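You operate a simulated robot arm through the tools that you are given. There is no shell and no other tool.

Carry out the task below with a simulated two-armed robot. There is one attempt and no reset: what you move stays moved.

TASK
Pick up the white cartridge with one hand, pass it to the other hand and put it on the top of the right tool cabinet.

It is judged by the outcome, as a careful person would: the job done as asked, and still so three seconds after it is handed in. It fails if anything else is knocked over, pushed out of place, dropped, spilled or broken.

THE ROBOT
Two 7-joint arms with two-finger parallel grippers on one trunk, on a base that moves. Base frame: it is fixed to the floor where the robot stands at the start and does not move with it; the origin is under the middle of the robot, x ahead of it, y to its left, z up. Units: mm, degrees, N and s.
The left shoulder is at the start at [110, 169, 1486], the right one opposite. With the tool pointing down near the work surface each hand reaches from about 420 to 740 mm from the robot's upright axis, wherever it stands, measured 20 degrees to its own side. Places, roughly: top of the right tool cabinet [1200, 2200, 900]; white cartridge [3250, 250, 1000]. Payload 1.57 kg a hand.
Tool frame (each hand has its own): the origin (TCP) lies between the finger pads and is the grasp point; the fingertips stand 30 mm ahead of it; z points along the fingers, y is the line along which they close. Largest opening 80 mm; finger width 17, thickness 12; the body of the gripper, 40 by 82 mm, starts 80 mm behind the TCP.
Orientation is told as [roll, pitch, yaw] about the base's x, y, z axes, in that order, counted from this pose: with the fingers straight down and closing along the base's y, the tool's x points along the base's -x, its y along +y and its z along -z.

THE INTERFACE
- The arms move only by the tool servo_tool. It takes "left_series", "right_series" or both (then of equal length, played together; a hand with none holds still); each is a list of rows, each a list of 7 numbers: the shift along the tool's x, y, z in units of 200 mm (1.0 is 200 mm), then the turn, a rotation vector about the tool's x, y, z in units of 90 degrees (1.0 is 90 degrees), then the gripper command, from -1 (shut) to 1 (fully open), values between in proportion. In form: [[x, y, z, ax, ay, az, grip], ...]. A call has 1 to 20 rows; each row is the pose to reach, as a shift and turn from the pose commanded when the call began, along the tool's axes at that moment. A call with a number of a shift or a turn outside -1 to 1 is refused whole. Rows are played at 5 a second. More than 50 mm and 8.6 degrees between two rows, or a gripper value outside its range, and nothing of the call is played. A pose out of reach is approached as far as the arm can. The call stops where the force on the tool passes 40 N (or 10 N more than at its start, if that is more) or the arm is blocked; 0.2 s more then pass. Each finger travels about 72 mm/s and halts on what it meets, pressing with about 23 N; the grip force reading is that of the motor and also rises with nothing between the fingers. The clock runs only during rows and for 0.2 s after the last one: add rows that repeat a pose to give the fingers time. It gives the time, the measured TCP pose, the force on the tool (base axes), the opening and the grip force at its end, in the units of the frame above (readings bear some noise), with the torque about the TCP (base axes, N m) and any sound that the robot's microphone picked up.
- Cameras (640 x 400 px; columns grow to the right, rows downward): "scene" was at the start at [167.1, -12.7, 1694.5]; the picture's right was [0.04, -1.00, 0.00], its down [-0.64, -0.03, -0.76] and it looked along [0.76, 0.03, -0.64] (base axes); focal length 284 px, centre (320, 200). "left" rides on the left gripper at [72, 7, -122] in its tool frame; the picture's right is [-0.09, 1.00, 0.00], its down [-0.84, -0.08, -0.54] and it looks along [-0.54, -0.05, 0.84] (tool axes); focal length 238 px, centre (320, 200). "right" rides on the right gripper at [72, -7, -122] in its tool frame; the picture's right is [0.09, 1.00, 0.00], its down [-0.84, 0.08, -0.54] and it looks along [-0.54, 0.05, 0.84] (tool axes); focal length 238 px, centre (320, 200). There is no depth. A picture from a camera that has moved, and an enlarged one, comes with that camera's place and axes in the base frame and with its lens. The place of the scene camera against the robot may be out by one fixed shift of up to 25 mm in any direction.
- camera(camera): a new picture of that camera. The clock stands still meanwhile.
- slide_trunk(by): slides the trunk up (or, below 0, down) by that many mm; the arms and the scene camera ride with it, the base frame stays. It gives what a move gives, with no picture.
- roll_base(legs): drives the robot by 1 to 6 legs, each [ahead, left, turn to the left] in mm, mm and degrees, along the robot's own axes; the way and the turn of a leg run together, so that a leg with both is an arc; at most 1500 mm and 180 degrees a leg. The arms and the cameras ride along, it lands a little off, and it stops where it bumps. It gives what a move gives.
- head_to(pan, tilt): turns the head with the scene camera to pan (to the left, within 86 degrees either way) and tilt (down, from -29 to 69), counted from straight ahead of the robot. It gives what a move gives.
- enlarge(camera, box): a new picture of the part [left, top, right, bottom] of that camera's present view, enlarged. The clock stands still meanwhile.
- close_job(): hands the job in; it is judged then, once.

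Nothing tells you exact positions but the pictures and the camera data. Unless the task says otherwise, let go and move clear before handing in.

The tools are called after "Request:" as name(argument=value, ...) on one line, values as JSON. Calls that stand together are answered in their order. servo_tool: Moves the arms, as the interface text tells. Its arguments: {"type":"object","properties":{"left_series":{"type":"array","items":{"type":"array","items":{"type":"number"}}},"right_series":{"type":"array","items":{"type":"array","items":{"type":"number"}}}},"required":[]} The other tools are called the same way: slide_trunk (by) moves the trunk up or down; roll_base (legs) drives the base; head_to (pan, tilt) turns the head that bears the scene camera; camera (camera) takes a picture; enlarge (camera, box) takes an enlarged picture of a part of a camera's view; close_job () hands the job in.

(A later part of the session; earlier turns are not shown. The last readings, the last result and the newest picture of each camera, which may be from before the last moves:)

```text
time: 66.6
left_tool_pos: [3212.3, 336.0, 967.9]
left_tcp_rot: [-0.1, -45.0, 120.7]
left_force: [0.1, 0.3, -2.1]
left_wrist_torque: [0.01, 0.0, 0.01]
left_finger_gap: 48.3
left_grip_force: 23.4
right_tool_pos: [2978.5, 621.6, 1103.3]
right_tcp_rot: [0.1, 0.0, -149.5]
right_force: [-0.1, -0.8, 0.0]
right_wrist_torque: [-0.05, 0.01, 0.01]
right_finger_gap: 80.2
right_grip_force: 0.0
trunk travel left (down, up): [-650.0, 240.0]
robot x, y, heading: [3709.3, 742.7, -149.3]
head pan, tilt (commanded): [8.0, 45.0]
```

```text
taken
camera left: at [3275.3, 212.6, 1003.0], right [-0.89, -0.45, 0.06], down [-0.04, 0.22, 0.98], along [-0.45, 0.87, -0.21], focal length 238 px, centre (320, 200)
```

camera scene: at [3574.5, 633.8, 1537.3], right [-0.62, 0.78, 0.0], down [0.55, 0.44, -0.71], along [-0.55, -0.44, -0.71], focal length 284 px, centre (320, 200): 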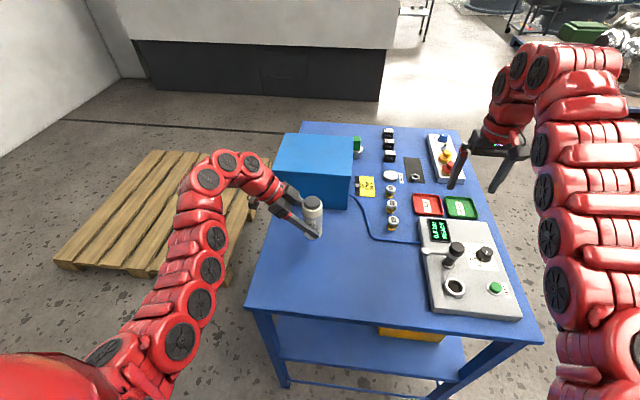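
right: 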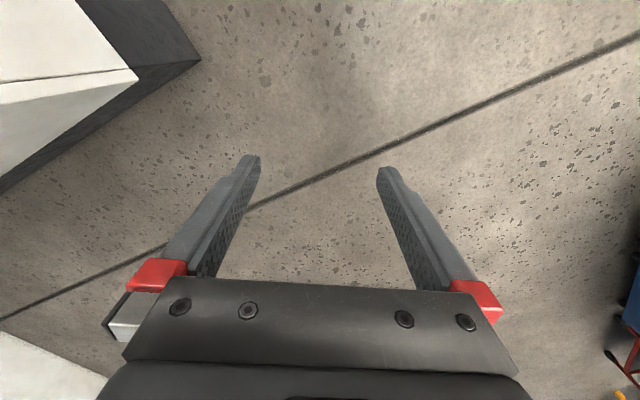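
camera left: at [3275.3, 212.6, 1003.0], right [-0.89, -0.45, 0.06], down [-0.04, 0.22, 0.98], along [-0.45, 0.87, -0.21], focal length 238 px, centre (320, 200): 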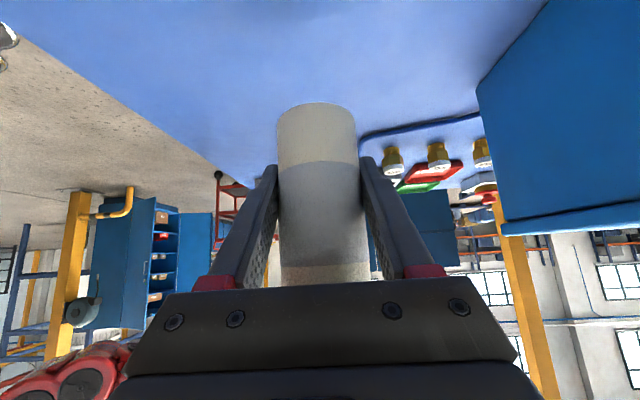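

The bottle is lifted cleanly (about 2 N weight). I'll raise the trunk and back away from the table to do the handover in free space.

Request:
slide_trunk(by=150)

Request:
roll_base(legs=[[-500, 0, 0]])

Request:
camera(camera="scene")

```text
time: 68.3
left_tool_pos: [3212.1, 335.6, 1118.8]
left_tcp_rot: [-0.1, -45.1, 120.6]
left_force: [-1.1, 0.4, -2.4]
left_wrist_torque: [0.0, 0.03, 0.0]
left_finger_gap: 48.4
left_grip_force: 22.9
right_tool_pos: [2979.5, 622.0, 1253.6]
right_tcp_rot: [-0.1, 0.0, -149.4]
right_force: [-0.4, 0.0, 0.3]
right_wrist_torque: [-0.01, 0.01, -0.02]
right_finger_gap: 80.1
right_grip_force: 0.1
trunk travel left (down, up): [-800.0, 90.0]
robot x, y, heading: [3708.3, 740.0, -149.6]
head pan, tilt (commanded): [8.0, 45.0]
```

```text
time: 71.3
left_tool_pos: [3646.6, 590.1, 1116.1]
left_tcp_rot: [-0.1, -45.1, 120.8]
left_force: [-0.3, -0.5, -2.8]
left_wrist_torque: [0.01, -0.01, 0.01]
left_finger_gap: 48.6
left_grip_force: 23.6
right_tool_pos: [3412.3, 876.1, 1253.9]
right_tcp_rot: [0.0, 0.0, -149.4]
right_force: [-0.5, 0.8, 0.2]
right_wrist_torque: [0.02, 0.0, -0.01]
right_finger_gap: 80.0
right_grip_force: 0.0
trunk travel left (down, up): [-800.0, 90.0]
robot x, y, heading: [4140.6, 1000.7, -149.2]
head pan, tilt (commanded): [8.0, 45.0]
```

```text
taken
camera scene: at [4007.6, 889.5, 1687.2], right [-0.62, 0.78, 0.0], down [0.55, 0.44, -0.71], along [-0.55, -0.44, -0.71], focal length 284 px, centre (320, 200)
```

scene: 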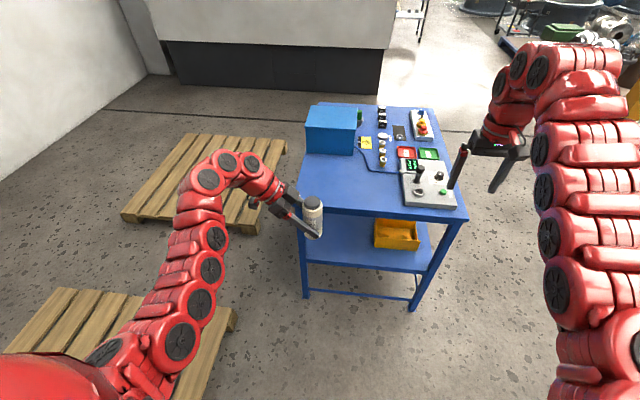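

Now I'll bring the right hand closer and yaw it 90° (camera outward), so it can come down over the bottle with its fingers on the front and back sides.

Request:
servo_tool(right_series=[[0.15, 0, 0, 0, 0, 0, 1], [0.3, 0, 0, 0, 0, 0, 1], [0.45, 0, 0, 0, 0, 0, 1], [0.45, 0, 0, 0, 0, 0, 1]])

Request:
servo_tool(right_series=[[0, 0, 0, 0, 0, -0.09, 1], [0, 0, 0, 0, 0, -0.18, 1], [0, 0, 0, 0, 0, -0.27, 1], [0, 0, 0, 0, 0, -0.36, 1], [0, 0, 0, 0, 0, -0.45, 1], [0, 0, 0, 0, 0, -0.54, 1], [0, 0, 0, 0, 0, -0.63, 1], [0, 0, 0, 0, 0, -0.72, 1], [0, 0, 0, 0, 0, -0.81, 1], [0, 0, 0, 0, 0, -0.9, 1], [0, 0, 0, 0, 0, -0.99, 1], [0, 0, 0, 0, 0, -1.0, 1], [0, 0, 0, 0, 0, -1.0, 1]])

```text
time: 72.3
left_tool_pos: [3644.7, 590.5, 1117.7]
left_tcp_rot: [-0.2, -45.1, 120.8]
left_force: [-0.8, 0.5, -1.5]
left_wrist_torque: [-0.01, -0.04, 0.0]
left_finger_gap: 48.6
left_grip_force: 23.0
right_tool_pos: [3467.1, 916.6, 1222.5]
right_tcp_rot: [0.0, -0.1, -149.4]
right_force: [0.5, 1.2, -0.3]
right_wrist_torque: [-0.04, 0.01, 0.0]
right_finger_gap: 79.6
right_grip_force: 0.0
right hand out of reach, approached as far as the arm can: row 1, 2, 3, 4
trunk travel left (down, up): [-800.0, 90.0]
robot x, y, heading: [4139.1, 996.9, -149.3]
head pan, tilt (commanded): [8.0, 45.0]
```

```text
time: 75.1
left_tool_pos: [3646.0, 590.7, 1117.0]
left_tcp_rot: [-0.1, -45.0, 120.8]
left_force: [0.3, -0.6, -1.7]
left_wrist_torque: [-0.02, 0.0, 0.0]
left_finger_gap: 48.5
left_grip_force: 23.2
right_tool_pos: [3468.7, 917.5, 1220.8]
right_tcp_rot: [0.0, 0.0, -59.4]
right_force: [-0.3, -1.0, 0.3]
right_wrist_torque: [0.0, -0.05, 0.03]
right_finger_gap: 80.1
right_grip_force: 0.1
trunk travel left (down, up): [-800.0, 90.0]
robot x, y, heading: [4139.7, 1000.0, -149.6]
head pan, tilt (commanded): [8.0, 45.0]
```

The right hand has a height limit when close in (z≈1220 here), so I'll do the handover lower: moving the left hand with the bottle toward the centre and slightly down.

Request:
servo_tool(left_series=[[-0.053, -0.017, 0.124, 0, 0, 0, -1], [-0.106, -0.033, 0.248, 0, 0, 0, -1], [-0.159, -0.05, 0.371, 0, 0, 0, -1], [-0.212, -0.067, 0.495, 0, 0, 0, -1], [-0.265, -0.083, 0.619, 0, 0, 0, -1], [-0.318, -0.1, 0.7425, 0, 0, 0, -1], [-0.318, -0.1, 0.7425, 0, 0, 0, -1]])

Request:
camera(camera="scene")

Request:
camera(camera="right")

```text
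time: 76.7
left_tool_pos: [3587.1, 730.4, 1056.8]
left_tcp_rot: [0.0, -45.1, 120.7]
left_force: [0.4, 0.3, -1.7]
left_wrist_torque: [-0.02, 0.0, 0.01]
left_finger_gap: 48.6
left_grip_force: 23.0
right_tool_pos: [3469.6, 917.2, 1221.2]
right_tcp_rot: [0.0, 0.1, -59.3]
right_force: [1.3, 0.2, -0.7]
right_wrist_torque: [-0.01, 0.02, -0.02]
right_finger_gap: 80.1
right_grip_force: 0.0
trunk travel left (down, up): [-800.0, 90.0]
robot x, y, heading: [4139.4, 998.9, -149.1]
head pan, tilt (commanded): [8.0, 45.0]
```

```text
taken
camera scene: at [4008.6, 889.5, 1687.4], right [-0.62, 0.78, 0.0], down [0.55, 0.44, -0.71], along [-0.55, -0.44, -0.71], focal length 284 px, centre (320, 200)
```

scene: 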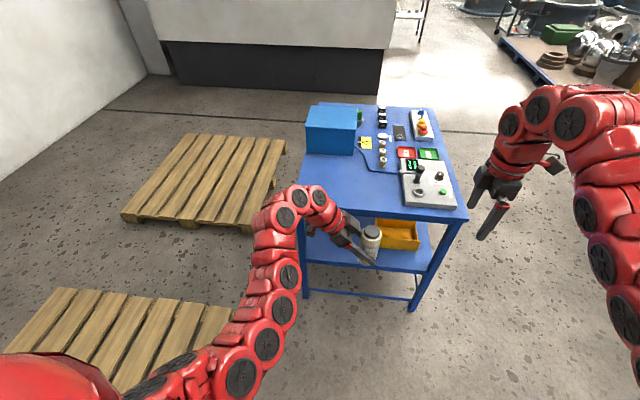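

```text
taken
camera right: at [3427.3, 975.9, 1345.0], right [0.81, 0.59, 0.0], down [0.49, -0.68, 0.54], along [0.32, -0.44, -0.84], focal length 238 px, centre (320, 200)
```

right: 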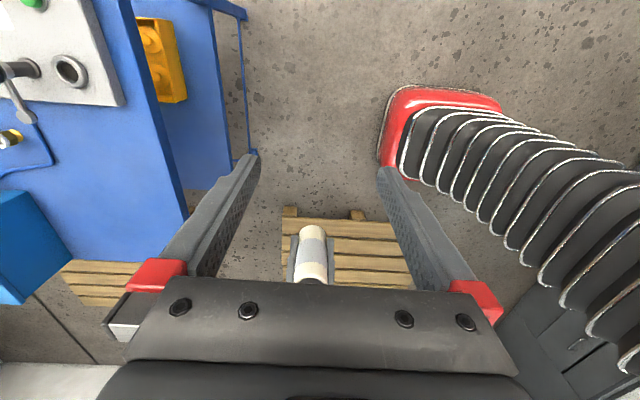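

The bottle now hangs in front centre at robot frame ≈(612, −52), top at z≈1127. I'll bring the right hand over it in two steps, staying above.

Request:
servo_tool(right_series=[[-0.2, 0.0, 0, 0, 0, 0, 1], [-0.4, 0.01, 0, 0, 0, 0, 1], [-0.6, 0.02, 0, 0, 0, 0, 1], [-0.8, 0.027, 0, 0, 0, 0, 1], [-0.8, 0.027, 0, 0, 0, 0, 1]])

Request:
camera(camera="right")

Request:
camera(camera="scene")

```text
time: 77.9
left_tool_pos: [3586.5, 730.1, 1056.9]
left_tcp_rot: [0.0, -45.0, 120.7]
left_force: [0.6, 1.0, -2.2]
left_wrist_torque: [0.0, -0.03, -0.02]
left_finger_gap: 48.4
left_grip_force: 23.2
right_tool_pos: [3547.7, 781.0, 1219.3]
right_tcp_rot: [0.2, -0.2, -59.5]
right_force: [-0.8, 0.3, -0.8]
right_wrist_torque: [-0.02, -0.01, -0.01]
right_finger_gap: 79.9
right_grip_force: 0.1
right hand out of reach, approached as far as the arm can: row 2, 3, 4, 5
trunk travel left (down, up): [-800.0, 90.0]
robot x, y, heading: [4138.2, 1001.6, -149.4]
head pan, tilt (commanded): [8.0, 45.0]
```

```text
taken
camera right: at [3505.9, 840.0, 1342.6], right [0.81, 0.59, 0.0], down [0.49, -0.68, 0.54], along [0.32, -0.44, -0.84], focal length 238 px, centre (320, 200)
```

right: 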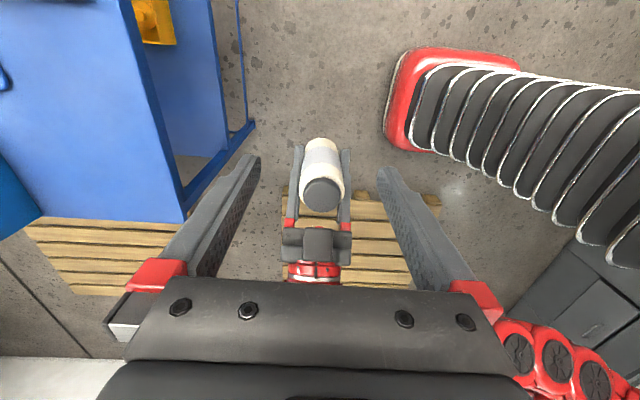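

```text
taken
camera scene: at [4007.7, 891.0, 1687.4], right [-0.62, 0.78, 0.0], down [0.55, 0.44, -0.71], along [-0.55, -0.44, -0.71], focal length 284 px, centre (320, 200)
```

scene: 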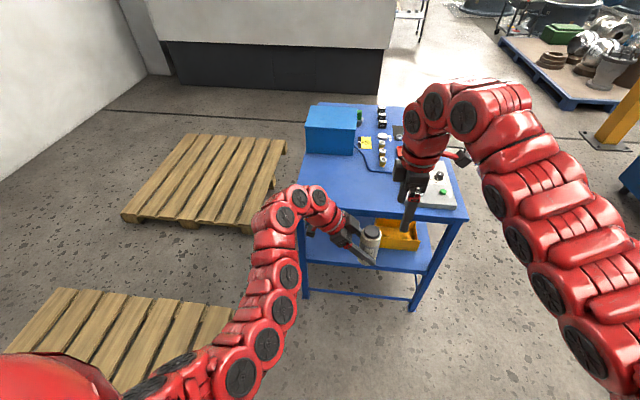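

The cap is visible below; the bottle axis is about 61 mm further left and 7 mm nearer to the robot than the right hand. Moving the right hand above it.

Request:
servo_tool(right_series=[[-0.08, 0.01, 0.07, 0, 0, 0, 1], [-0.16, 0.02, 0.145, 0, 0, 0, 1], [-0.24, 0.03, 0.145, 0, 0, 0, 1], [-0.307, 0.0375, 0.145, 0, 0, 0, 1], [-0.307, 0.0375, 0.145, 0, 0, 0, 1]])

Request:
camera(camera="right")

Request:
enlarge(camera="scene", box=[290, 100, 450, 300])

```text
time: 79.1
left_tool_pos: [3587.3, 730.5, 1057.7]
left_tcp_rot: [0.0, -45.0, 120.7]
left_force: [0.0, -0.2, -1.0]
left_wrist_torque: [-0.02, -0.02, 0.0]
left_finger_gap: 48.7
left_grip_force: 22.9
right_tool_pos: [3558.9, 763.3, 1210.6]
right_tcp_rot: [0.2, 0.0, -59.4]
right_force: [-0.3, 0.4, 0.6]
right_wrist_torque: [0.03, 0.0, 0.01]
right_finger_gap: 79.9
right_grip_force: 0.0
right hand out of reach, approached as far as the arm can: row 1, 2, 3, 4, 5
trunk travel left (down, up): [-800.0, 90.0]
robot x, y, heading: [4142.9, 998.3, -149.4]
head pan, tilt (commanded): [8.0, 45.0]
```

```text
taken
camera right: at [3516.9, 820.9, 1333.9], right [0.81, 0.59, 0.0], down [0.49, -0.68, 0.54], along [0.32, -0.44, -0.84], focal length 238 px, centre (320, 200)
```

right: 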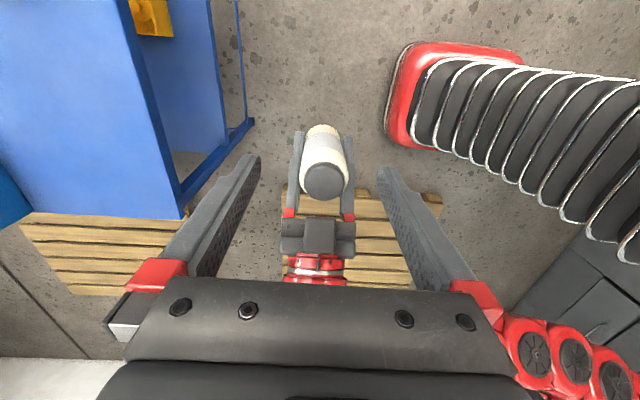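

```text
2.00 times, centred on (370, 200) of scene
camera zoom: at [4008.1, 890.2, 1687.4], right [-0.62, 0.78, 0.0], down [0.55, 0.44, -0.71], along [-0.55, -0.44, -0.71], focal length 568 px, centre (220, 200)
```

zoom: 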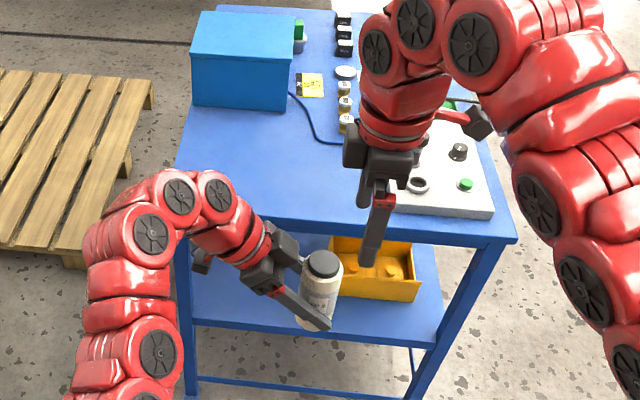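

The right arm balks at going further left at this height. I'll check whether it moves down freely here (it's still beside and above the bottle).

Request:
servo_tool(right_series=[[0.05, 0, 0.1, 0, 0, 0, 1], [0.1, 0, 0.2, 0, 0, 0, 1], [0.1, 0, 0.3, 0, 0, 0, 1], [0.1, 0, 0.3, 0, 0, 0, 1]])

```text
time: 80.1
left_tool_pos: [3588.2, 730.0, 1058.0]
left_tcp_rot: [-0.1, -45.1, 120.8]
left_force: [1.5, 0.1, -2.3]
left_wrist_torque: [-0.02, -0.01, 0.0]
left_finger_gap: 48.5
left_grip_force: 22.6
right_tool_pos: [3551.8, 756.4, 1192.0]
right_tcp_rot: [0.0, 0.1, -59.4]
right_force: [-0.4, 0.1, 0.4]
right_wrist_torque: [0.01, 0.01, 0.0]
right_finger_gap: 79.7
right_grip_force: 0.1
right hand out of reach, approached as far as the arm can: row 1, 2, 3, 4
trunk travel left (down, up): [-800.0, 90.0]
robot x, y, heading: [4139.3, 1001.4, -149.3]
head pan, tilt (commanded): [8.0, 45.0]
```

The right arm seems near a joint limit in this configuration. I'll move it back outward and lower to free it up.

Request:
servo_tool(right_series=[[0.12, -0.05, 0.0, 0, 0, 0, 1], [0.24, -0.1, 0.05, 0, 0, 0, 1], [0.36, -0.15, 0.1, 0, 0, 0, 1], [0.5, -0.2, 0.15, 0, 0, 0, 1], [0.5, -0.2, 0.2, 0, 0, 0, 1], [0.5, -0.2, 0.2, 0, 0, 0, 1]])

Request:
camera(camera="scene")

```text
time: 81.5
left_tool_pos: [3588.1, 731.1, 1057.1]
left_tcp_rot: [0.0, -45.1, 120.8]
left_force: [-0.3, 0.0, -3.2]
left_wrist_torque: [0.0, 0.01, 0.0]
left_finger_gap: 48.5
left_grip_force: 23.4
right_tool_pos: [3466.3, 824.3, 1150.2]
right_tcp_rot: [0.0, -0.1, -59.4]
right_force: [-0.4, 0.5, -0.4]
right_wrist_torque: [-0.01, 0.0, 0.0]
right_finger_gap: 79.8
right_grip_force: 0.1
trunk travel left (down, up): [-800.0, 90.0]
robot x, y, heading: [4136.6, 998.2, -149.3]
head pan, tilt (commanded): [8.0, 45.0]
```

```text
taken
camera scene: at [4008.3, 890.0, 1687.4], right [-0.62, 0.78, 0.0], down [0.55, 0.44, -0.71], along [-0.55, -0.44, -0.71], focal length 284 px, centre (320, 200)
```

scene: 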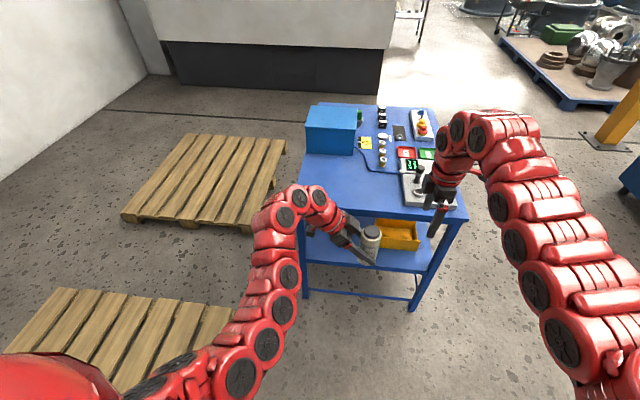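

Freed: the right arm works fine further out and lower. I'll move the handover point further ahead: left hand with the bottle to about (682, −80, 1040) in robot frame.

Request:
servo_tool(left_series=[[-0.015, 0.117, 0.055, 0, 0, 0, -1], [-0.03, 0.233, 0.11, 0, 0, 0, -1], [-0.046, 0.35, 0.166, 0, 0, 0, -1], [-0.046, 0.35, 0.166, 0, 0, 0, -1]])

Request:
servo_tool(right_series=[[-0.1, -0.03, 0.0, 0, 0, 0, 1], [-0.2, -0.06, -0.05, 0, 0, 0, 1], [-0.25, -0.08, -0.075, 0, 0, 0, 1], [-0.25, -0.08, -0.075, 0, 0, 0, 1]])

Request:
camera(camera="right")

Request:
camera(camera="scene")

```text
time: 82.5
left_tool_pos: [3511.8, 716.1, 1040.5]
left_tcp_rot: [0.1, -45.1, 120.8]
left_force: [-0.1, -0.1, -1.2]
left_wrist_torque: [-0.06, 0.02, 0.02]
left_finger_gap: 48.3
left_grip_force: 23.7
right_tool_pos: [3466.0, 823.9, 1149.9]
right_tcp_rot: [0.1, 0.1, -59.5]
right_force: [0.5, 0.8, -0.6]
right_wrist_torque: [0.02, -0.01, 0.0]
right_finger_gap: 80.1
right_grip_force: 0.1
trunk travel left (down, up): [-800.0, 90.0]
robot x, y, heading: [4141.0, 999.4, -149.3]
head pan, tilt (commanded): [8.0, 45.0]
```

```text
time: 83.5
left_tool_pos: [3510.8, 717.5, 1040.5]
left_tcp_rot: [-0.2, -45.0, 120.7]
left_force: [0.8, 1.0, -2.0]
left_wrist_torque: [-0.02, -0.01, -0.01]
left_finger_gap: 48.4
left_grip_force: 23.5
right_tool_pos: [3477.1, 773.9, 1164.5]
right_tcp_rot: [0.0, 0.0, -59.5]
right_force: [-0.5, 0.5, -1.0]
right_wrist_torque: [0.03, 0.02, -0.02]
right_finger_gap: 80.0
right_grip_force: 0.0
trunk travel left (down, up): [-800.0, 90.0]
robot x, y, heading: [4139.1, 995.6, -149.2]
head pan, tilt (commanded): [8.0, 45.0]
```

```text
taken
camera right: at [3434.7, 831.7, 1288.5], right [0.81, 0.59, 0.0], down [0.49, -0.68, 0.54], along [0.32, -0.44, -0.84], focal length 238 px, centre (320, 200)
```

right: 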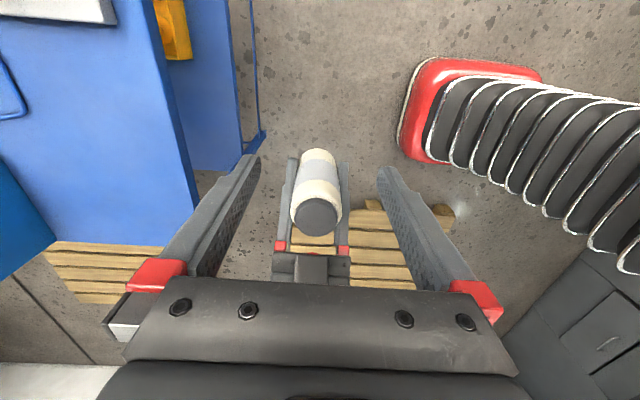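

```text
taken
camera scene: at [4007.9, 890.0, 1687.3], right [-0.62, 0.78, 0.0], down [0.55, 0.44, -0.71], along [-0.55, -0.44, -0.71], focal length 284 px, centre (320, 200)
```

scene: 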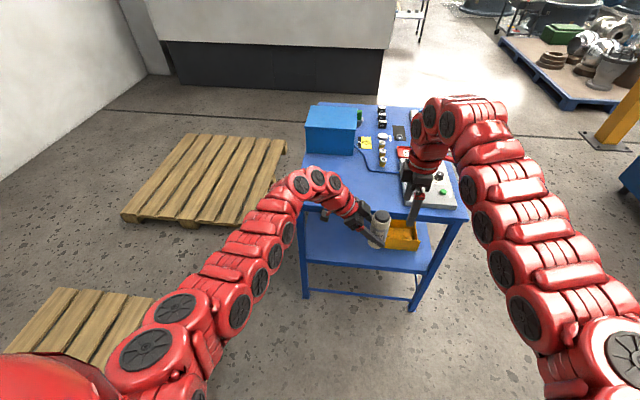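

Both arms are comfortable here. The bottle axis is ~64 mm to the left of the right TCP and aligned fore-aft. Moving the right hand directly over the bottle.

Request:
servo_tool(right_series=[[-0.1, 0.002, 0, 0, 0, 0, 1], [-0.2, 0.004, 0, 0, 0, 0, 1], [-0.3, 0.005, 0, 0, 0, 0, 1], [-0.305, 0.005, 0, 0, 0, 0, 1], [-0.305, 0.005, 0, 0, 0, 0, 1]])

Request:
camera(camera="right")

Request:
enlarge(camera="scene", box=[320, 120, 480, 280])

Request:
camera(camera="left")

```text
time: 84.7
left_tool_pos: [3511.7, 716.7, 1041.4]
left_tcp_rot: [0.1, -45.0, 120.8]
left_force: [-0.7, -0.7, -2.8]
left_wrist_torque: [-0.01, 0.0, 0.0]
left_finger_gap: 48.5
left_grip_force: 22.8
right_tool_pos: [3508.0, 720.2, 1164.4]
right_tcp_rot: [0.0, 0.0, -59.4]
right_force: [1.1, 0.3, 0.1]
right_wrist_torque: [-0.01, 0.0, -0.04]
right_finger_gap: 80.1
right_grip_force: 0.0
trunk travel left (down, up): [-800.0, 90.0]
robot x, y, heading: [4142.2, 996.1, -149.5]
head pan, tilt (commanded): [8.0, 45.0]
```

```text
taken
camera right: at [3465.8, 778.8, 1288.0], right [0.81, 0.59, 0.0], down [0.49, -0.68, 0.54], along [0.32, -0.44, -0.84], focal length 238 px, centre (320, 200)
```

right: 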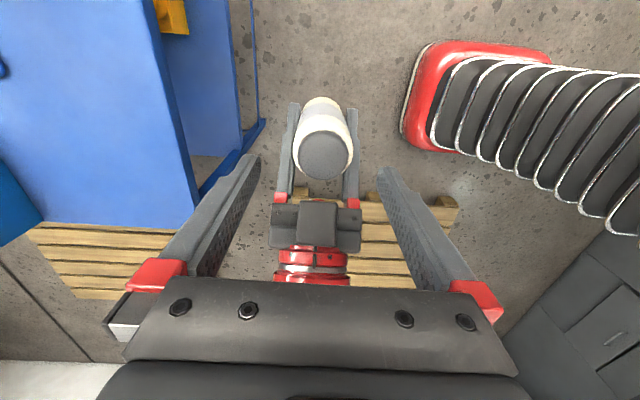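

```text
2.50 times, centred on (400, 200) of scene
camera zoom: at [4008.1, 890.1, 1687.3], right [-0.62, 0.78, 0.0], down [0.55, 0.44, -0.71], along [-0.55, -0.44, -0.71], focal length 709 px, centre (120, 200)
```

zoom: 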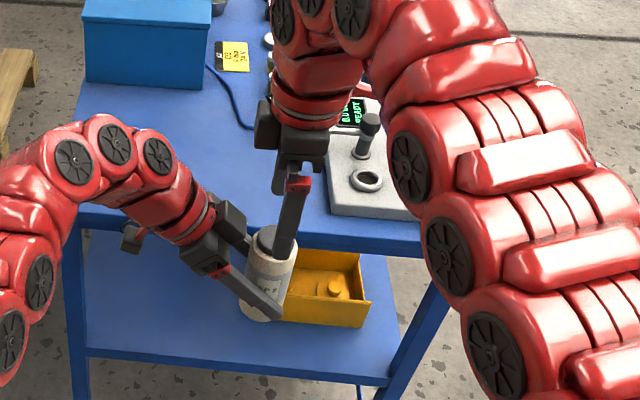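

```text
taken
camera left: at [3575.5, 595.9, 1076.4], right [-0.89, -0.45, 0.06], down [-0.04, 0.22, 0.98], along [-0.46, 0.86, -0.21], focal length 238 px, centre (320, 200)
```

left: 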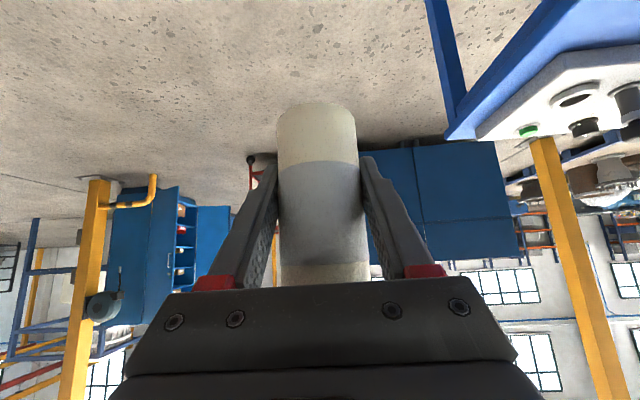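

Cap centred between the right fingers within ~2 mm. Lowering the right hand 65 mm over the bottle, fingers open.

Request:
servo_tool(right_series=[[0, 0.005, 0.1, 0, 0, 0, 1], [0, 0.01, 0.2, 0, 0, 0, 1], [0, 0.01, 0.28, 0, 0, 0, 1], [0, 0.01, 0.327, 0, 0, 0, 1], [0, 0.01, 0.327, 0, 0, 0, 1]])

Request:
camera(camera="right")

Request:
enlarge(camera="scene", box=[340, 160, 440, 240])

Request:
camera(camera="left")

```text
time: 85.9
left_tool_pos: [3512.0, 717.6, 1041.0]
left_tcp_rot: [0.0, -45.0, 120.8]
left_force: [0.1, -0.4, -1.8]
left_wrist_torque: [0.02, -0.01, -0.01]
left_finger_gap: 48.4
left_grip_force: 22.6
right_tool_pos: [3510.6, 721.5, 1099.8]
right_tcp_rot: [0.0, 0.0, -59.3]
right_force: [0.0, 0.3, 0.1]
right_wrist_torque: [0.02, -0.01, 0.05]
right_finger_gap: 80.0
right_grip_force: 0.0
trunk travel left (down, up): [-800.0, 90.0]
robot x, y, heading: [4135.5, 997.9, -149.2]
head pan, tilt (commanded): [8.0, 45.0]
```

```text
taken
camera right: at [3468.2, 780.0, 1224.0], right [0.81, 0.59, 0.0], down [0.49, -0.68, 0.54], along [0.32, -0.44, -0.84], focal length 238 px, centre (320, 200)
```

right: 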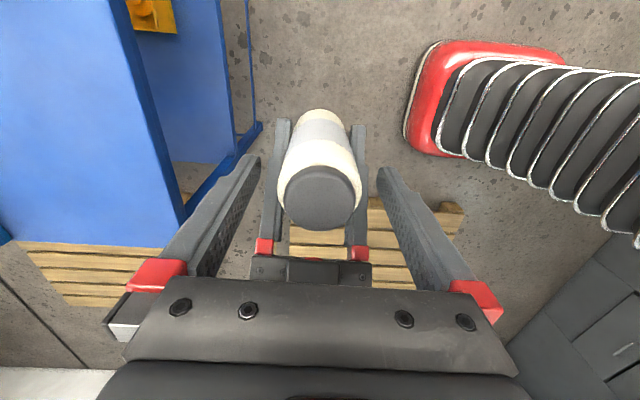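

```text
5.00 times, centred on (390, 200) of scene
camera zoom: at [4008.3, 890.0, 1687.4], right [-0.62, 0.78, 0.0], down [0.55, 0.44, -0.71], along [-0.55, -0.44, -0.71], focal length 1419 px, centre (-30, 200)
```

zoom: 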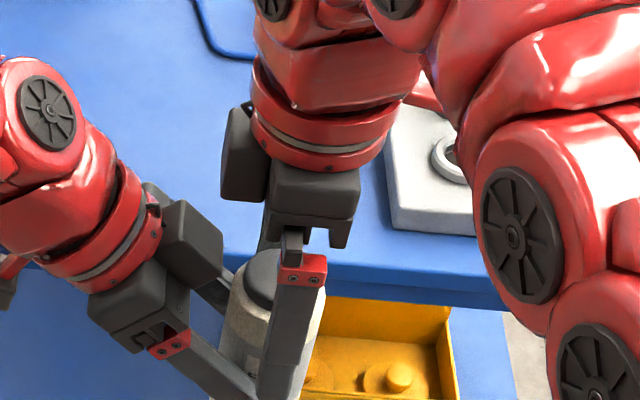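

```text
taken
camera left: at [3575.6, 595.9, 1076.4], right [-0.89, -0.45, 0.06], down [-0.04, 0.22, 0.98], along [-0.46, 0.86, -0.21], focal length 238 px, centre (320, 200)
```

left: 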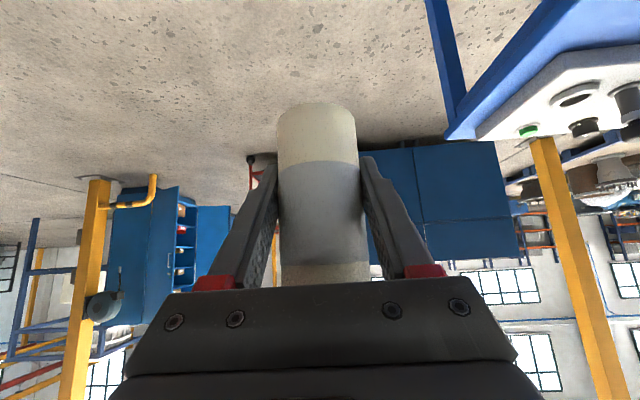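

The right fingers straddle the bottle's upper body, about 10 mm above the left fingers. I'll lower 4 mm more and close the right gripper while the left keeps holding.

Request:
servo_tool(right_series=[[0, 0, 0.02, 0, 0, 0, 1], [0, 0, 0.02, 0, 0, 0, 0.4], [0, 0, 0.02, 0, 0, 0, -1], [0, 0, 0.02, 0, 0, 0, -1], [0, 0, 0.02, 0, 0, 0, -1], [0, 0, 0.02, 0, 0, 0, -1]])

Request:
camera(camera="right")

Request:
enlarge(camera="scene", box=[340, 160, 440, 240])

```text
time: 87.3
left_tool_pos: [3511.3, 716.8, 1040.8]
left_tcp_rot: [0.0, -45.0, 120.7]
left_force: [5.4, 2.4, 1.9]
left_wrist_torque: [-0.03, 0.11, 0.04]
left_finger_gap: 48.4
left_grip_force: 23.1
right_tool_pos: [3509.4, 720.9, 1096.8]
right_tcp_rot: [-0.1, 0.0, -59.5]
right_force: [-5.5, -1.7, -1.8]
right_wrist_torque: [0.0, 0.17, -0.1]
right_finger_gap: 48.6
right_grip_force: 23.1
trunk travel left (down, up): [-800.0, 90.0]
robot x, y, heading: [4138.1, 993.9, -149.3]
head pan, tilt (commanded): [8.0, 45.0]
```

```text
taken
camera right: at [3467.7, 780.4, 1219.4], right [0.81, 0.59, 0.0], down [0.49, -0.68, 0.54], along [0.32, -0.44, -0.84], focal length 238 px, centre (320, 200)
```

right: 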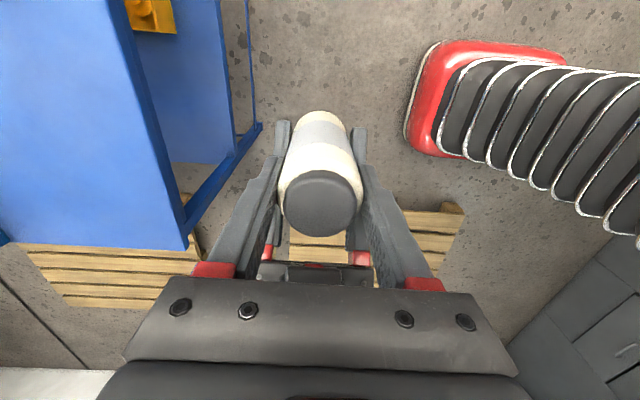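

```text
5.00 times, centred on (390, 200) of scene
camera zoom: at [4008.1, 890.0, 1687.3], right [-0.62, 0.78, 0.0], down [0.55, 0.44, -0.71], along [-0.55, -0.44, -0.71], focal length 1419 px, centre (-30, 200)
```

zoom: 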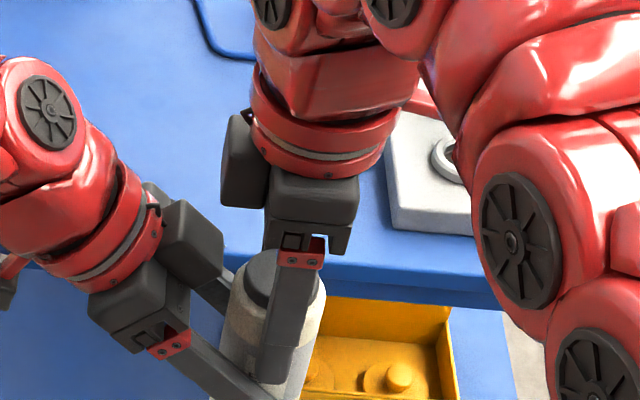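

The right hand holds the body at 48.6 mm, same as the left. Now I open the left gripper.

Request:
servo_tool(left_series=[[0, 0, 0, 0, 0, 0, 0.4], [0, 0, 0, 0, 0, 0, 1], [0, 0, 0, 0, 0, 0, 1], [0, 0, 0, 0, 0, 0, 1]])

Request:
camera(camera="right")

Request:
camera(camera="left")

```text
time: 88.3
left_tool_pos: [3511.7, 718.3, 1041.0]
left_tcp_rot: [-0.1, -45.0, 120.8]
left_force: [-0.3, -0.1, 0.1]
left_wrist_torque: [0.0, 0.0, 0.03]
left_finger_gap: 80.0
left_grip_force: 0.0
right_tool_pos: [3510.1, 720.9, 1095.7]
right_tcp_rot: [0.0, -0.1, -59.4]
right_force: [0.3, 0.6, 0.2]
right_wrist_torque: [-0.02, 0.01, 0.01]
right_finger_gap: 48.3
right_grip_force: 22.8
trunk travel left (down, up): [-800.0, 90.0]
robot x, y, heading: [4139.6, 995.2, -149.1]
head pan, tilt (commanded): [8.0, 45.0]
```

```text
taken
camera right: at [3468.0, 780.2, 1219.3], right [0.81, 0.59, 0.0], down [0.49, -0.68, 0.54], along [0.32, -0.44, -0.84], focal length 238 px, centre (320, 200)
```

right: 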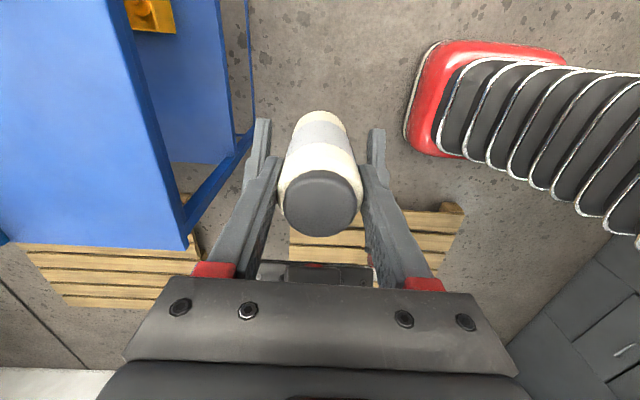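

```text
taken
camera left: at [3575.5, 595.9, 1076.4], right [-0.89, -0.45, 0.06], down [-0.04, 0.22, 0.98], along [-0.46, 0.86, -0.21], focal length 238 px, centre (320, 200)
```

left: 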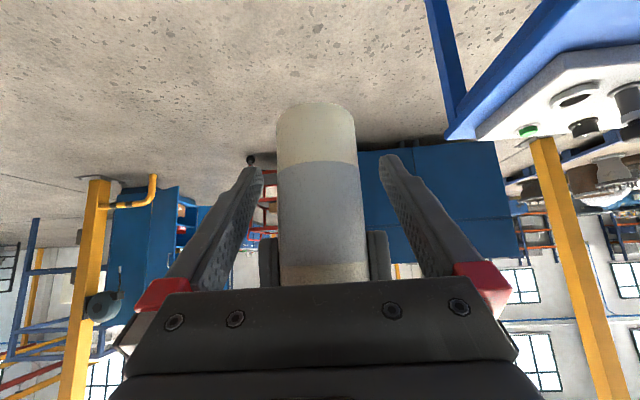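

Left is open and the bottle stays in the right hand. Retreating the left hand along its own axis.

Request:
servo_tool(left_series=[[0, 0, -0.1, 0, 0, 0, 1], [0, 0, -0.25, 0, 0, 0, 1], [0, 0, -0.45, 0, 0, 0, 1], [0, 0, -0.65, 0, 0, 0, 1], [0, 0, -0.85, 0, 0, 0, 1], [0, 0, -0.85, 0, 0, 0, 1]])

Request:
camera(camera="scene")

Request:
camera(camera="left")

```text
time: 89.7
left_tool_pos: [3572.4, 617.7, 1159.6]
left_tcp_rot: [0.0, -45.0, 120.7]
left_force: [0.0, -0.5, -0.3]
left_wrist_torque: [0.02, 0.03, 0.02]
left_finger_gap: 80.1
left_grip_force: 0.1
right_tool_pos: [3510.3, 722.3, 1094.8]
right_tcp_rot: [0.0, 0.1, -59.4]
right_force: [0.0, 0.5, -0.3]
right_wrist_torque: [-0.01, 0.03, -0.03]
right_finger_gap: 48.3
right_grip_force: 22.5
trunk travel left (down, up): [-800.0, 90.0]
robot x, y, heading: [4138.3, 994.6, -149.5]
head pan, tilt (commanded): [8.0, 45.0]
```

```text
taken
camera scene: at [4007.6, 890.3, 1687.3], right [-0.62, 0.78, 0.0], down [0.55, 0.44, -0.71], along [-0.55, -0.44, -0.71], focal length 284 px, centre (320, 200)
```

scene: 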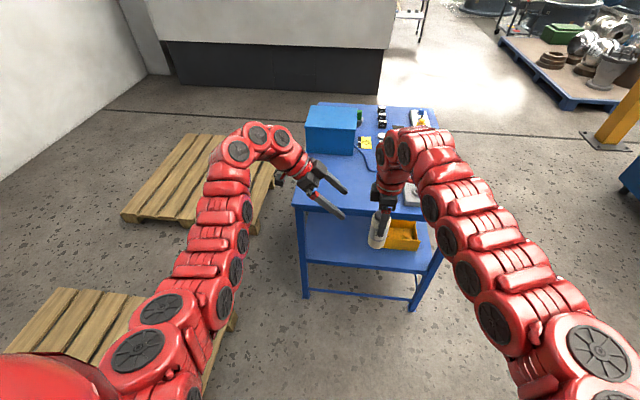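

```text
taken
camera left: at [3635.6, 495.2, 1195.6], right [-0.89, -0.45, 0.06], down [-0.04, 0.22, 0.98], along [-0.46, 0.86, -0.21], focal length 238 px, centre (320, 200)
```

left: 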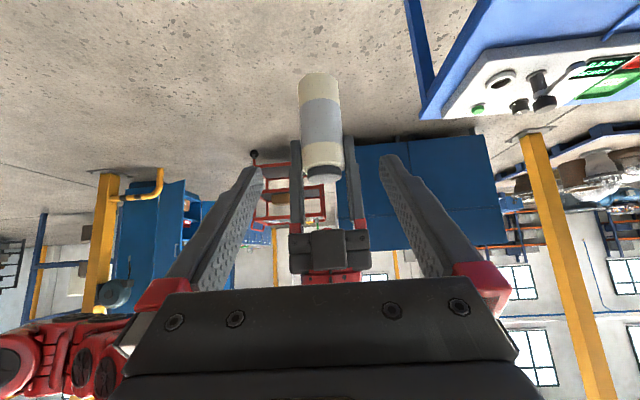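

The bottle hangs securely in the right hand. I'll straighten the left hand and spread both hands apart for travel.

Request:
servo_tool(left_series=[[0.09, 0, -0.09, 0, 0.06, 0, 1], [0.18, 0, -0.18, 0, 0.12, 0, 1], [0.27, 0, -0.27, 0, 0.19, 0, 1], [0.36, 0, -0.36, 0, 0.25, 0, 1], [0.45, 0, -0.45, 0, 0.31, 0, 1], [0.54, 0, -0.54, 0, 0.37, 0, 1], [0.63, 0, -0.63, 0, 0.44, 0, 1], [0.707, 0, -0.707, 0, 0.5, 0, 1], [0.707, 0, -0.707, 0, 0.5, 0, 1]], right_series=[[0.08, 0, 0, 0, 0, 0, -1], [0.16, 0, 0, 0, 0, 0, -1], [0.24, 0, 0, 0, 0, 0, -1], [0.32, 0, 0, 0, 0, 0, -1], [0.4, 0, 0, 0, 0, 0, -1], [0.48, 0, 0, 0, 0, 0, -1], [0.56, 0, 0, 0, 0, 0, -1], [0.62, 0, 0, 0, 0, 0, -1], [0.62, 0, 0, 0, 0, 0, -1]])

Request:
camera(camera="scene")

Request:
camera(camera="right")

```text
time: 91.7
left_tool_pos: [3675.4, 444.5, 1161.1]
left_tcp_rot: [0.0, 0.0, 120.7]
left_force: [0.6, 0.1, -0.3]
left_wrist_torque: [-0.03, 0.02, 0.0]
left_finger_gap: 79.9
left_grip_force: 0.0
right_tool_pos: [3446.2, 827.9, 1096.5]
right_tcp_rot: [-0.1, -0.1, -59.3]
right_force: [-0.6, -0.1, 0.6]
right_wrist_torque: [0.0, -0.05, 0.03]
right_finger_gap: 48.3
right_grip_force: 23.0
trunk travel left (down, up): [-800.0, 90.0]
robot x, y, heading: [4139.4, 1002.6, -149.3]
head pan, tilt (commanded): [8.0, 45.0]
```

```text
taken
camera scene: at [4008.2, 889.8, 1687.3], right [-0.62, 0.78, 0.0], down [0.55, 0.44, -0.71], along [-0.55, -0.44, -0.71], focal length 284 px, centre (320, 200)
```

scene: 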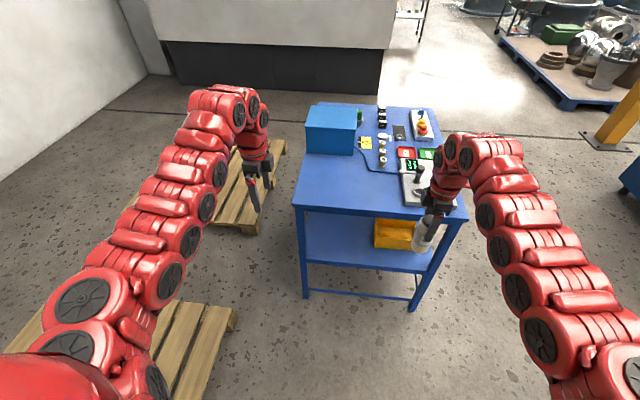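

```text
taken
camera right: at [3404.8, 886.6, 1219.6], right [0.81, 0.59, 0.0], down [0.49, -0.68, 0.54], along [0.32, -0.44, -0.84], focal length 238 px, centre (320, 200)
```

right: 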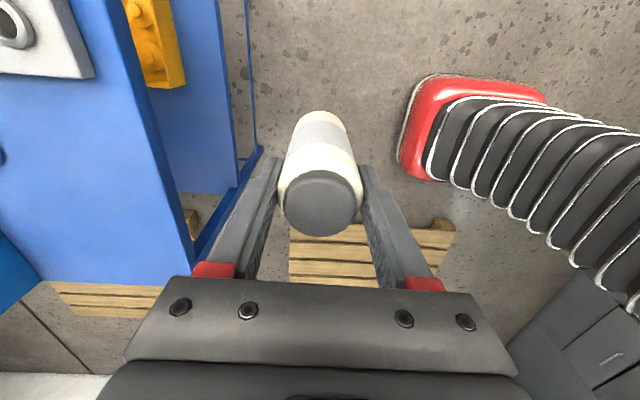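

Now I'll strafe right back to the corridor and drive along it toward the cabinets, carrying the bottle.

Request:
roll_base(legs=[[0, -1230, 0]])

Request:
head_to(pan=-30, tilt=25)

Request:
camera(camera="scene")

```text
time: 98.0
left_tool_pos: [3038.0, 1513.7, 1160.6]
left_tcp_rot: [0.1, -0.1, 121.3]
left_force: [-0.4, -0.7, -0.3]
left_wrist_torque: [-0.03, -0.01, 0.01]
left_finger_gap: 79.9
left_grip_force: 0.1
right_tool_pos: [2806.3, 1895.1, 1096.3]
right_tcp_rot: [0.0, 0.1, -58.9]
right_force: [-0.8, 0.6, 0.5]
right_wrist_torque: [0.02, 0.0, 0.0]
right_finger_gap: 48.8
right_grip_force: 22.2
trunk travel left (down, up): [-800.0, 90.0]
robot x, y, heading: [3496.1, 2069.3, -148.8]
head pan, tilt (commanded): [8.0, 45.0]
```

```text
time: 99.0
left_tool_pos: [3038.8, 1513.4, 1160.4]
left_tcp_rot: [0.0, 0.0, 121.2]
left_force: [0.2, 0.1, 0.2]
left_wrist_torque: [-0.01, 0.0, 0.03]
left_finger_gap: 79.9
left_grip_force: 0.2
right_tool_pos: [2806.7, 1895.4, 1096.5]
right_tcp_rot: [0.2, 0.0, -58.9]
right_force: [0.5, -0.7, 0.0]
right_wrist_torque: [-0.03, 0.0, 0.01]
right_finger_gap: 48.5
right_grip_force: 22.4
trunk travel left (down, up): [-800.0, 90.0]
robot x, y, heading: [3498.0, 2071.7, -148.6]
head pan, tilt (commanded): [-30.0, 25.0]
```

```text
taken
camera scene: at [3337.8, 2011.0, 1717.9], right [-0.02, 1.0, 0.0], down [0.42, 0.01, -0.91], along [-0.91, -0.02, -0.42], focal length 284 px, centre (320, 200)
```

scene: 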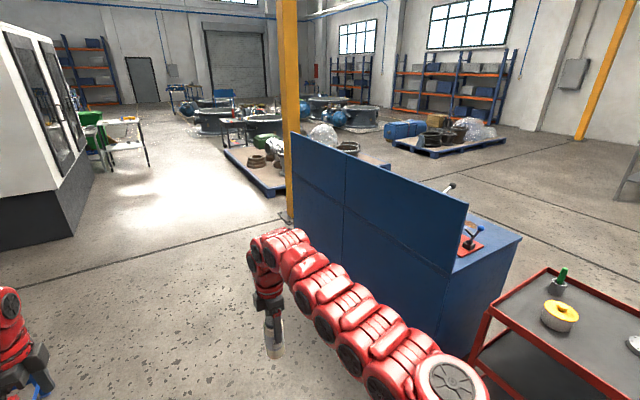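

I see the cabinets from behind, a red trolley at their far end, a yellow pillar near the right cabinet's end and a blue platform beyond it. I'll look to the right to see whether the cabinet front side can be reached around the trolley.

Request:
head_to(pan=-80, tilt=22)

Request:
camera(camera="scene")

```text
time: 100.2
left_tool_pos: [3037.3, 1514.7, 1161.2]
left_tcp_rot: [0.0, -0.1, 121.2]
left_force: [0.5, 0.8, -0.1]
left_wrist_torque: [0.0, 0.01, 0.01]
left_finger_gap: 80.2
left_grip_force: 0.0
right_tool_pos: [2806.8, 1895.0, 1096.6]
right_tcp_rot: [-0.1, 0.0, -58.9]
right_force: [-0.2, -0.2, -0.3]
right_wrist_torque: [-0.01, -0.03, -0.01]
right_finger_gap: 48.5
right_grip_force: 22.5
trunk travel left (down, up): [-800.0, 90.0]
robot x, y, heading: [3498.7, 2069.8, -148.9]
head pan, tilt (commanded): [-80.0, 22.0]
```

```text
taken
camera scene: at [3368.7, 2082.9, 1722.8], right [0.75, 0.66, 0.0], down [0.25, -0.28, -0.93], along [-0.61, 0.7, -0.37], focal length 284 px, centre (320, 200)
```

scene: 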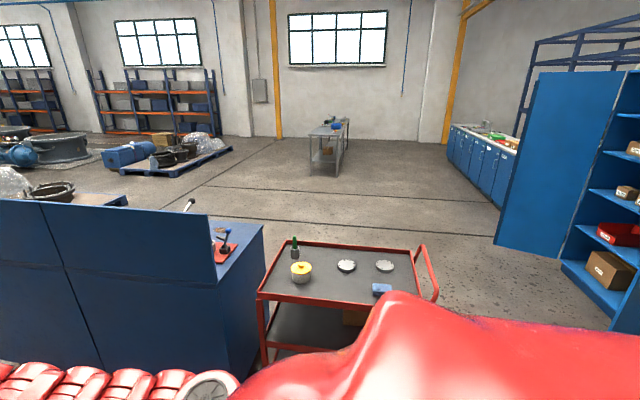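

There's wide open floor around the trolley's right side and in front of the cabinets. I'll raise the trunk for clearance, turn to face north and go around the trolley.

Request:
slide_trunk(by=80)

Request:
roll_base(legs=[[0, 0, -120]])

Request:
head_to(pan=0, tilt=30)

Request:
camera(camera="scene")

```text
time: 101.4
left_tool_pos: [3036.2, 1513.6, 1241.0]
left_tcp_rot: [0.0, -0.1, 121.2]
left_force: [-0.3, 0.9, -0.5]
left_wrist_torque: [-0.01, -0.03, -0.03]
left_finger_gap: 80.0
left_grip_force: 0.1
right_tool_pos: [2805.7, 1894.9, 1175.9]
right_tcp_rot: [0.0, 0.0, -58.9]
right_force: [0.0, -0.3, -3.1]
right_wrist_torque: [-0.02, -0.01, 0.01]
right_finger_gap: 48.7
right_grip_force: 23.1
trunk travel left (down, up): [-880.0, 10.0]
robot x, y, heading: [3497.5, 2070.4, -149.0]
head pan, tilt (commanded): [-80.0, 22.0]
```

```text
time: 106.8
left_tool_pos: [3240.1, 2747.4, 1240.4]
left_tcp_rot: [0.0, 0.0, 1.5]
left_force: [0.2, -0.4, -0.5]
left_wrist_torque: [0.0, -0.01, -0.02]
left_finger_gap: 80.0
left_grip_force: 0.0
right_tool_pos: [3686.5, 2758.1, 1175.5]
right_tcp_rot: [0.1, 0.1, -178.7]
right_force: [-1.0, -0.2, -1.7]
right_wrist_torque: [0.03, 0.0, 0.02]
right_finger_gap: 48.3
right_grip_force: 22.8
trunk travel left (down, up): [-880.0, 10.0]
robot x, y, heading: [3497.9, 2073.4, 91.1]
head pan, tilt (commanded): [-80.0, 22.0]
```

```text
time: 108.3
left_tool_pos: [3240.2, 2746.9, 1240.3]
left_tcp_rot: [-0.1, -0.1, 1.5]
left_force: [0.2, 0.0, 0.0]
left_wrist_torque: [0.0, 0.02, 0.0]
left_finger_gap: 80.2
left_grip_force: 0.0
right_tool_pos: [3687.0, 2758.6, 1176.6]
right_tcp_rot: [0.0, 0.0, -178.6]
right_force: [-0.2, 0.4, -1.8]
right_wrist_torque: [0.02, 0.01, -0.02]
right_finger_gap: 48.6
right_grip_force: 23.2
trunk travel left (down, up): [-880.0, 10.0]
robot x, y, heading: [3498.3, 2067.6, 91.4]
head pan, tilt (commanded): [0.0, 30.0]
```

```text
taken
camera scene: at [3494.9, 2225.8, 1789.9], right [1.0, 0.02, 0.0], down [0.01, -0.5, -0.87], along [-0.02, 0.87, -0.5], focal length 284 px, centre (320, 200)
```

scene: 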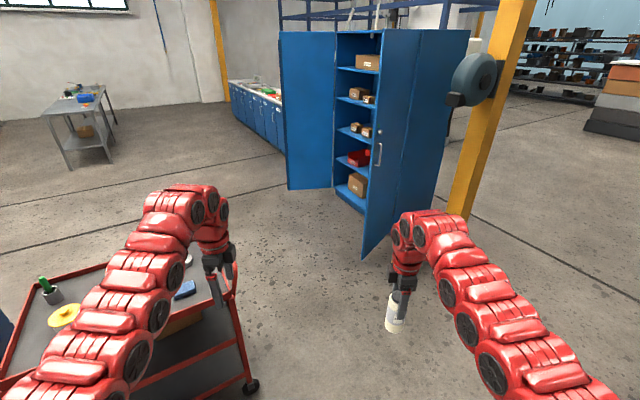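

The trolley's right corner is near [3080, 3130] and the tall cabinet's open door edge near [3860, 4230]; I'll thread between them with good margin, in steps.

Request:
roll_base(legs=[[0, -150, 0], [1130, 0, 0], [0, 0, 34]])

Request:
camera(camera="scene")

```text
time: 116.6
left_tool_pos: [3028.7, 3608.0, 1240.6]
left_tcp_rot: [0.0, 0.0, 35.3]
left_force: [-0.2, 0.3, -0.6]
left_wrist_torque: [-0.03, -0.02, 0.01]
left_finger_gap: 80.1
left_grip_force: 0.0
right_tool_pos: [3392.4, 3867.8, 1176.1]
right_tcp_rot: [-0.1, 0.1, -144.7]
right_force: [0.2, 0.0, -1.8]
right_wrist_torque: [0.03, 0.0, -0.03]
right_finger_gap: 48.6
right_grip_force: 23.2
trunk travel left (down, up): [-880.0, 10.0]
robot x, y, heading: [3617.0, 3191.4, 125.1]
head pan, tilt (commanded): [0.0, 30.0]
```

```text
taken
camera scene: at [3521.3, 3313.7, 1789.9], right [0.82, 0.58, 0.0], down [0.29, -0.41, -0.87], along [-0.5, 0.71, -0.5], focal length 284 px, centre (320, 200)
```

scene: 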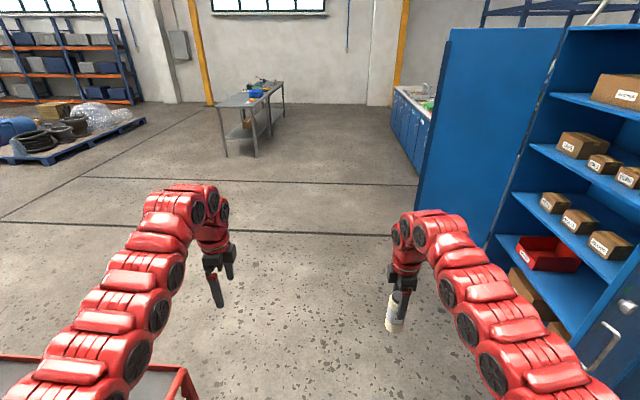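

Clear ahead. I'll go 1000 mm ahead, then turn left toward the front of the cabinets.

Request:
roll_base(legs=[[1000, 0, 0], [0, 0, 72]])

Request:
head_to(pan=15, tilt=25)

Request:
camera(camera="scene")

```text
time: 124.9
left_tool_pos: [2464.3, 3589.3, 1239.7]
left_tcp_rot: [0.1, -0.1, 106.2]
left_force: [0.0, 0.0, 0.4]
left_wrist_torque: [-0.04, -0.01, -0.01]
left_finger_gap: 79.9
left_grip_force: 0.0
right_tool_pos: [2339.0, 4015.5, 1175.8]
right_tcp_rot: [-0.1, 0.0, -73.9]
right_force: [0.1, -0.2, -2.7]
right_wrist_torque: [0.02, -0.03, 0.0]
right_finger_gap: 48.4
right_grip_force: 22.7
trunk travel left (down, up): [-880.0, 10.0]
robot x, y, heading: [3054.2, 4010.8, -163.8]
head pan, tilt (commanded): [0.0, 30.0]
```

```text
time: 125.7
left_tool_pos: [2464.9, 3588.2, 1239.6]
left_tcp_rot: [-0.1, -0.1, 106.2]
left_force: [0.2, 0.0, -0.6]
left_wrist_torque: [0.0, 0.01, 0.01]
left_finger_gap: 79.8
left_grip_force: 0.0
right_tool_pos: [2340.0, 4017.3, 1176.8]
right_tcp_rot: [0.0, 0.0, -73.9]
right_force: [0.1, -0.9, -2.6]
right_wrist_torque: [-0.02, 0.0, -0.01]
right_finger_gap: 48.3
right_grip_force: 23.2
trunk travel left (down, up): [-880.0, 10.0]
robot x, y, heading: [3054.1, 4010.6, -164.0]
head pan, tilt (commanded): [15.0, 25.0]
```

```text
taken
camera scene: at [2898.2, 3922.2, 1797.9], right [-0.52, 0.86, 0.0], down [0.36, 0.22, -0.91], along [-0.78, -0.47, -0.42], focal length 284 px, centre (320, 200)
```

scene: 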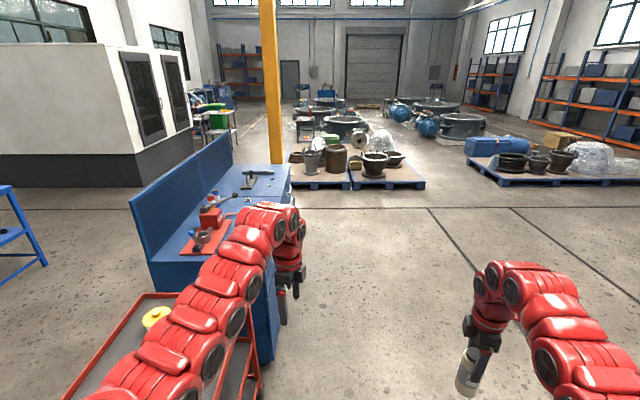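

The front side of the cabinets is open floor. I'll zoom in on the cabinet tops.

Request:
enlarge(camera="scene", box=[130, 130, 310, 290])

```text
2.50 times, centred on (220, 210) of scene
camera zoom: at [2898.2, 3922.2, 1797.9], right [-0.52, 0.86, 0.0], down [0.36, 0.22, -0.91], along [-0.78, -0.47, -0.42], focal length 709 px, centre (570, 175)
```

zoom: 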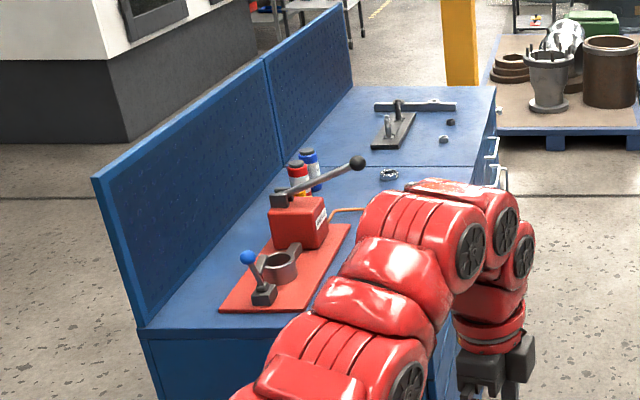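

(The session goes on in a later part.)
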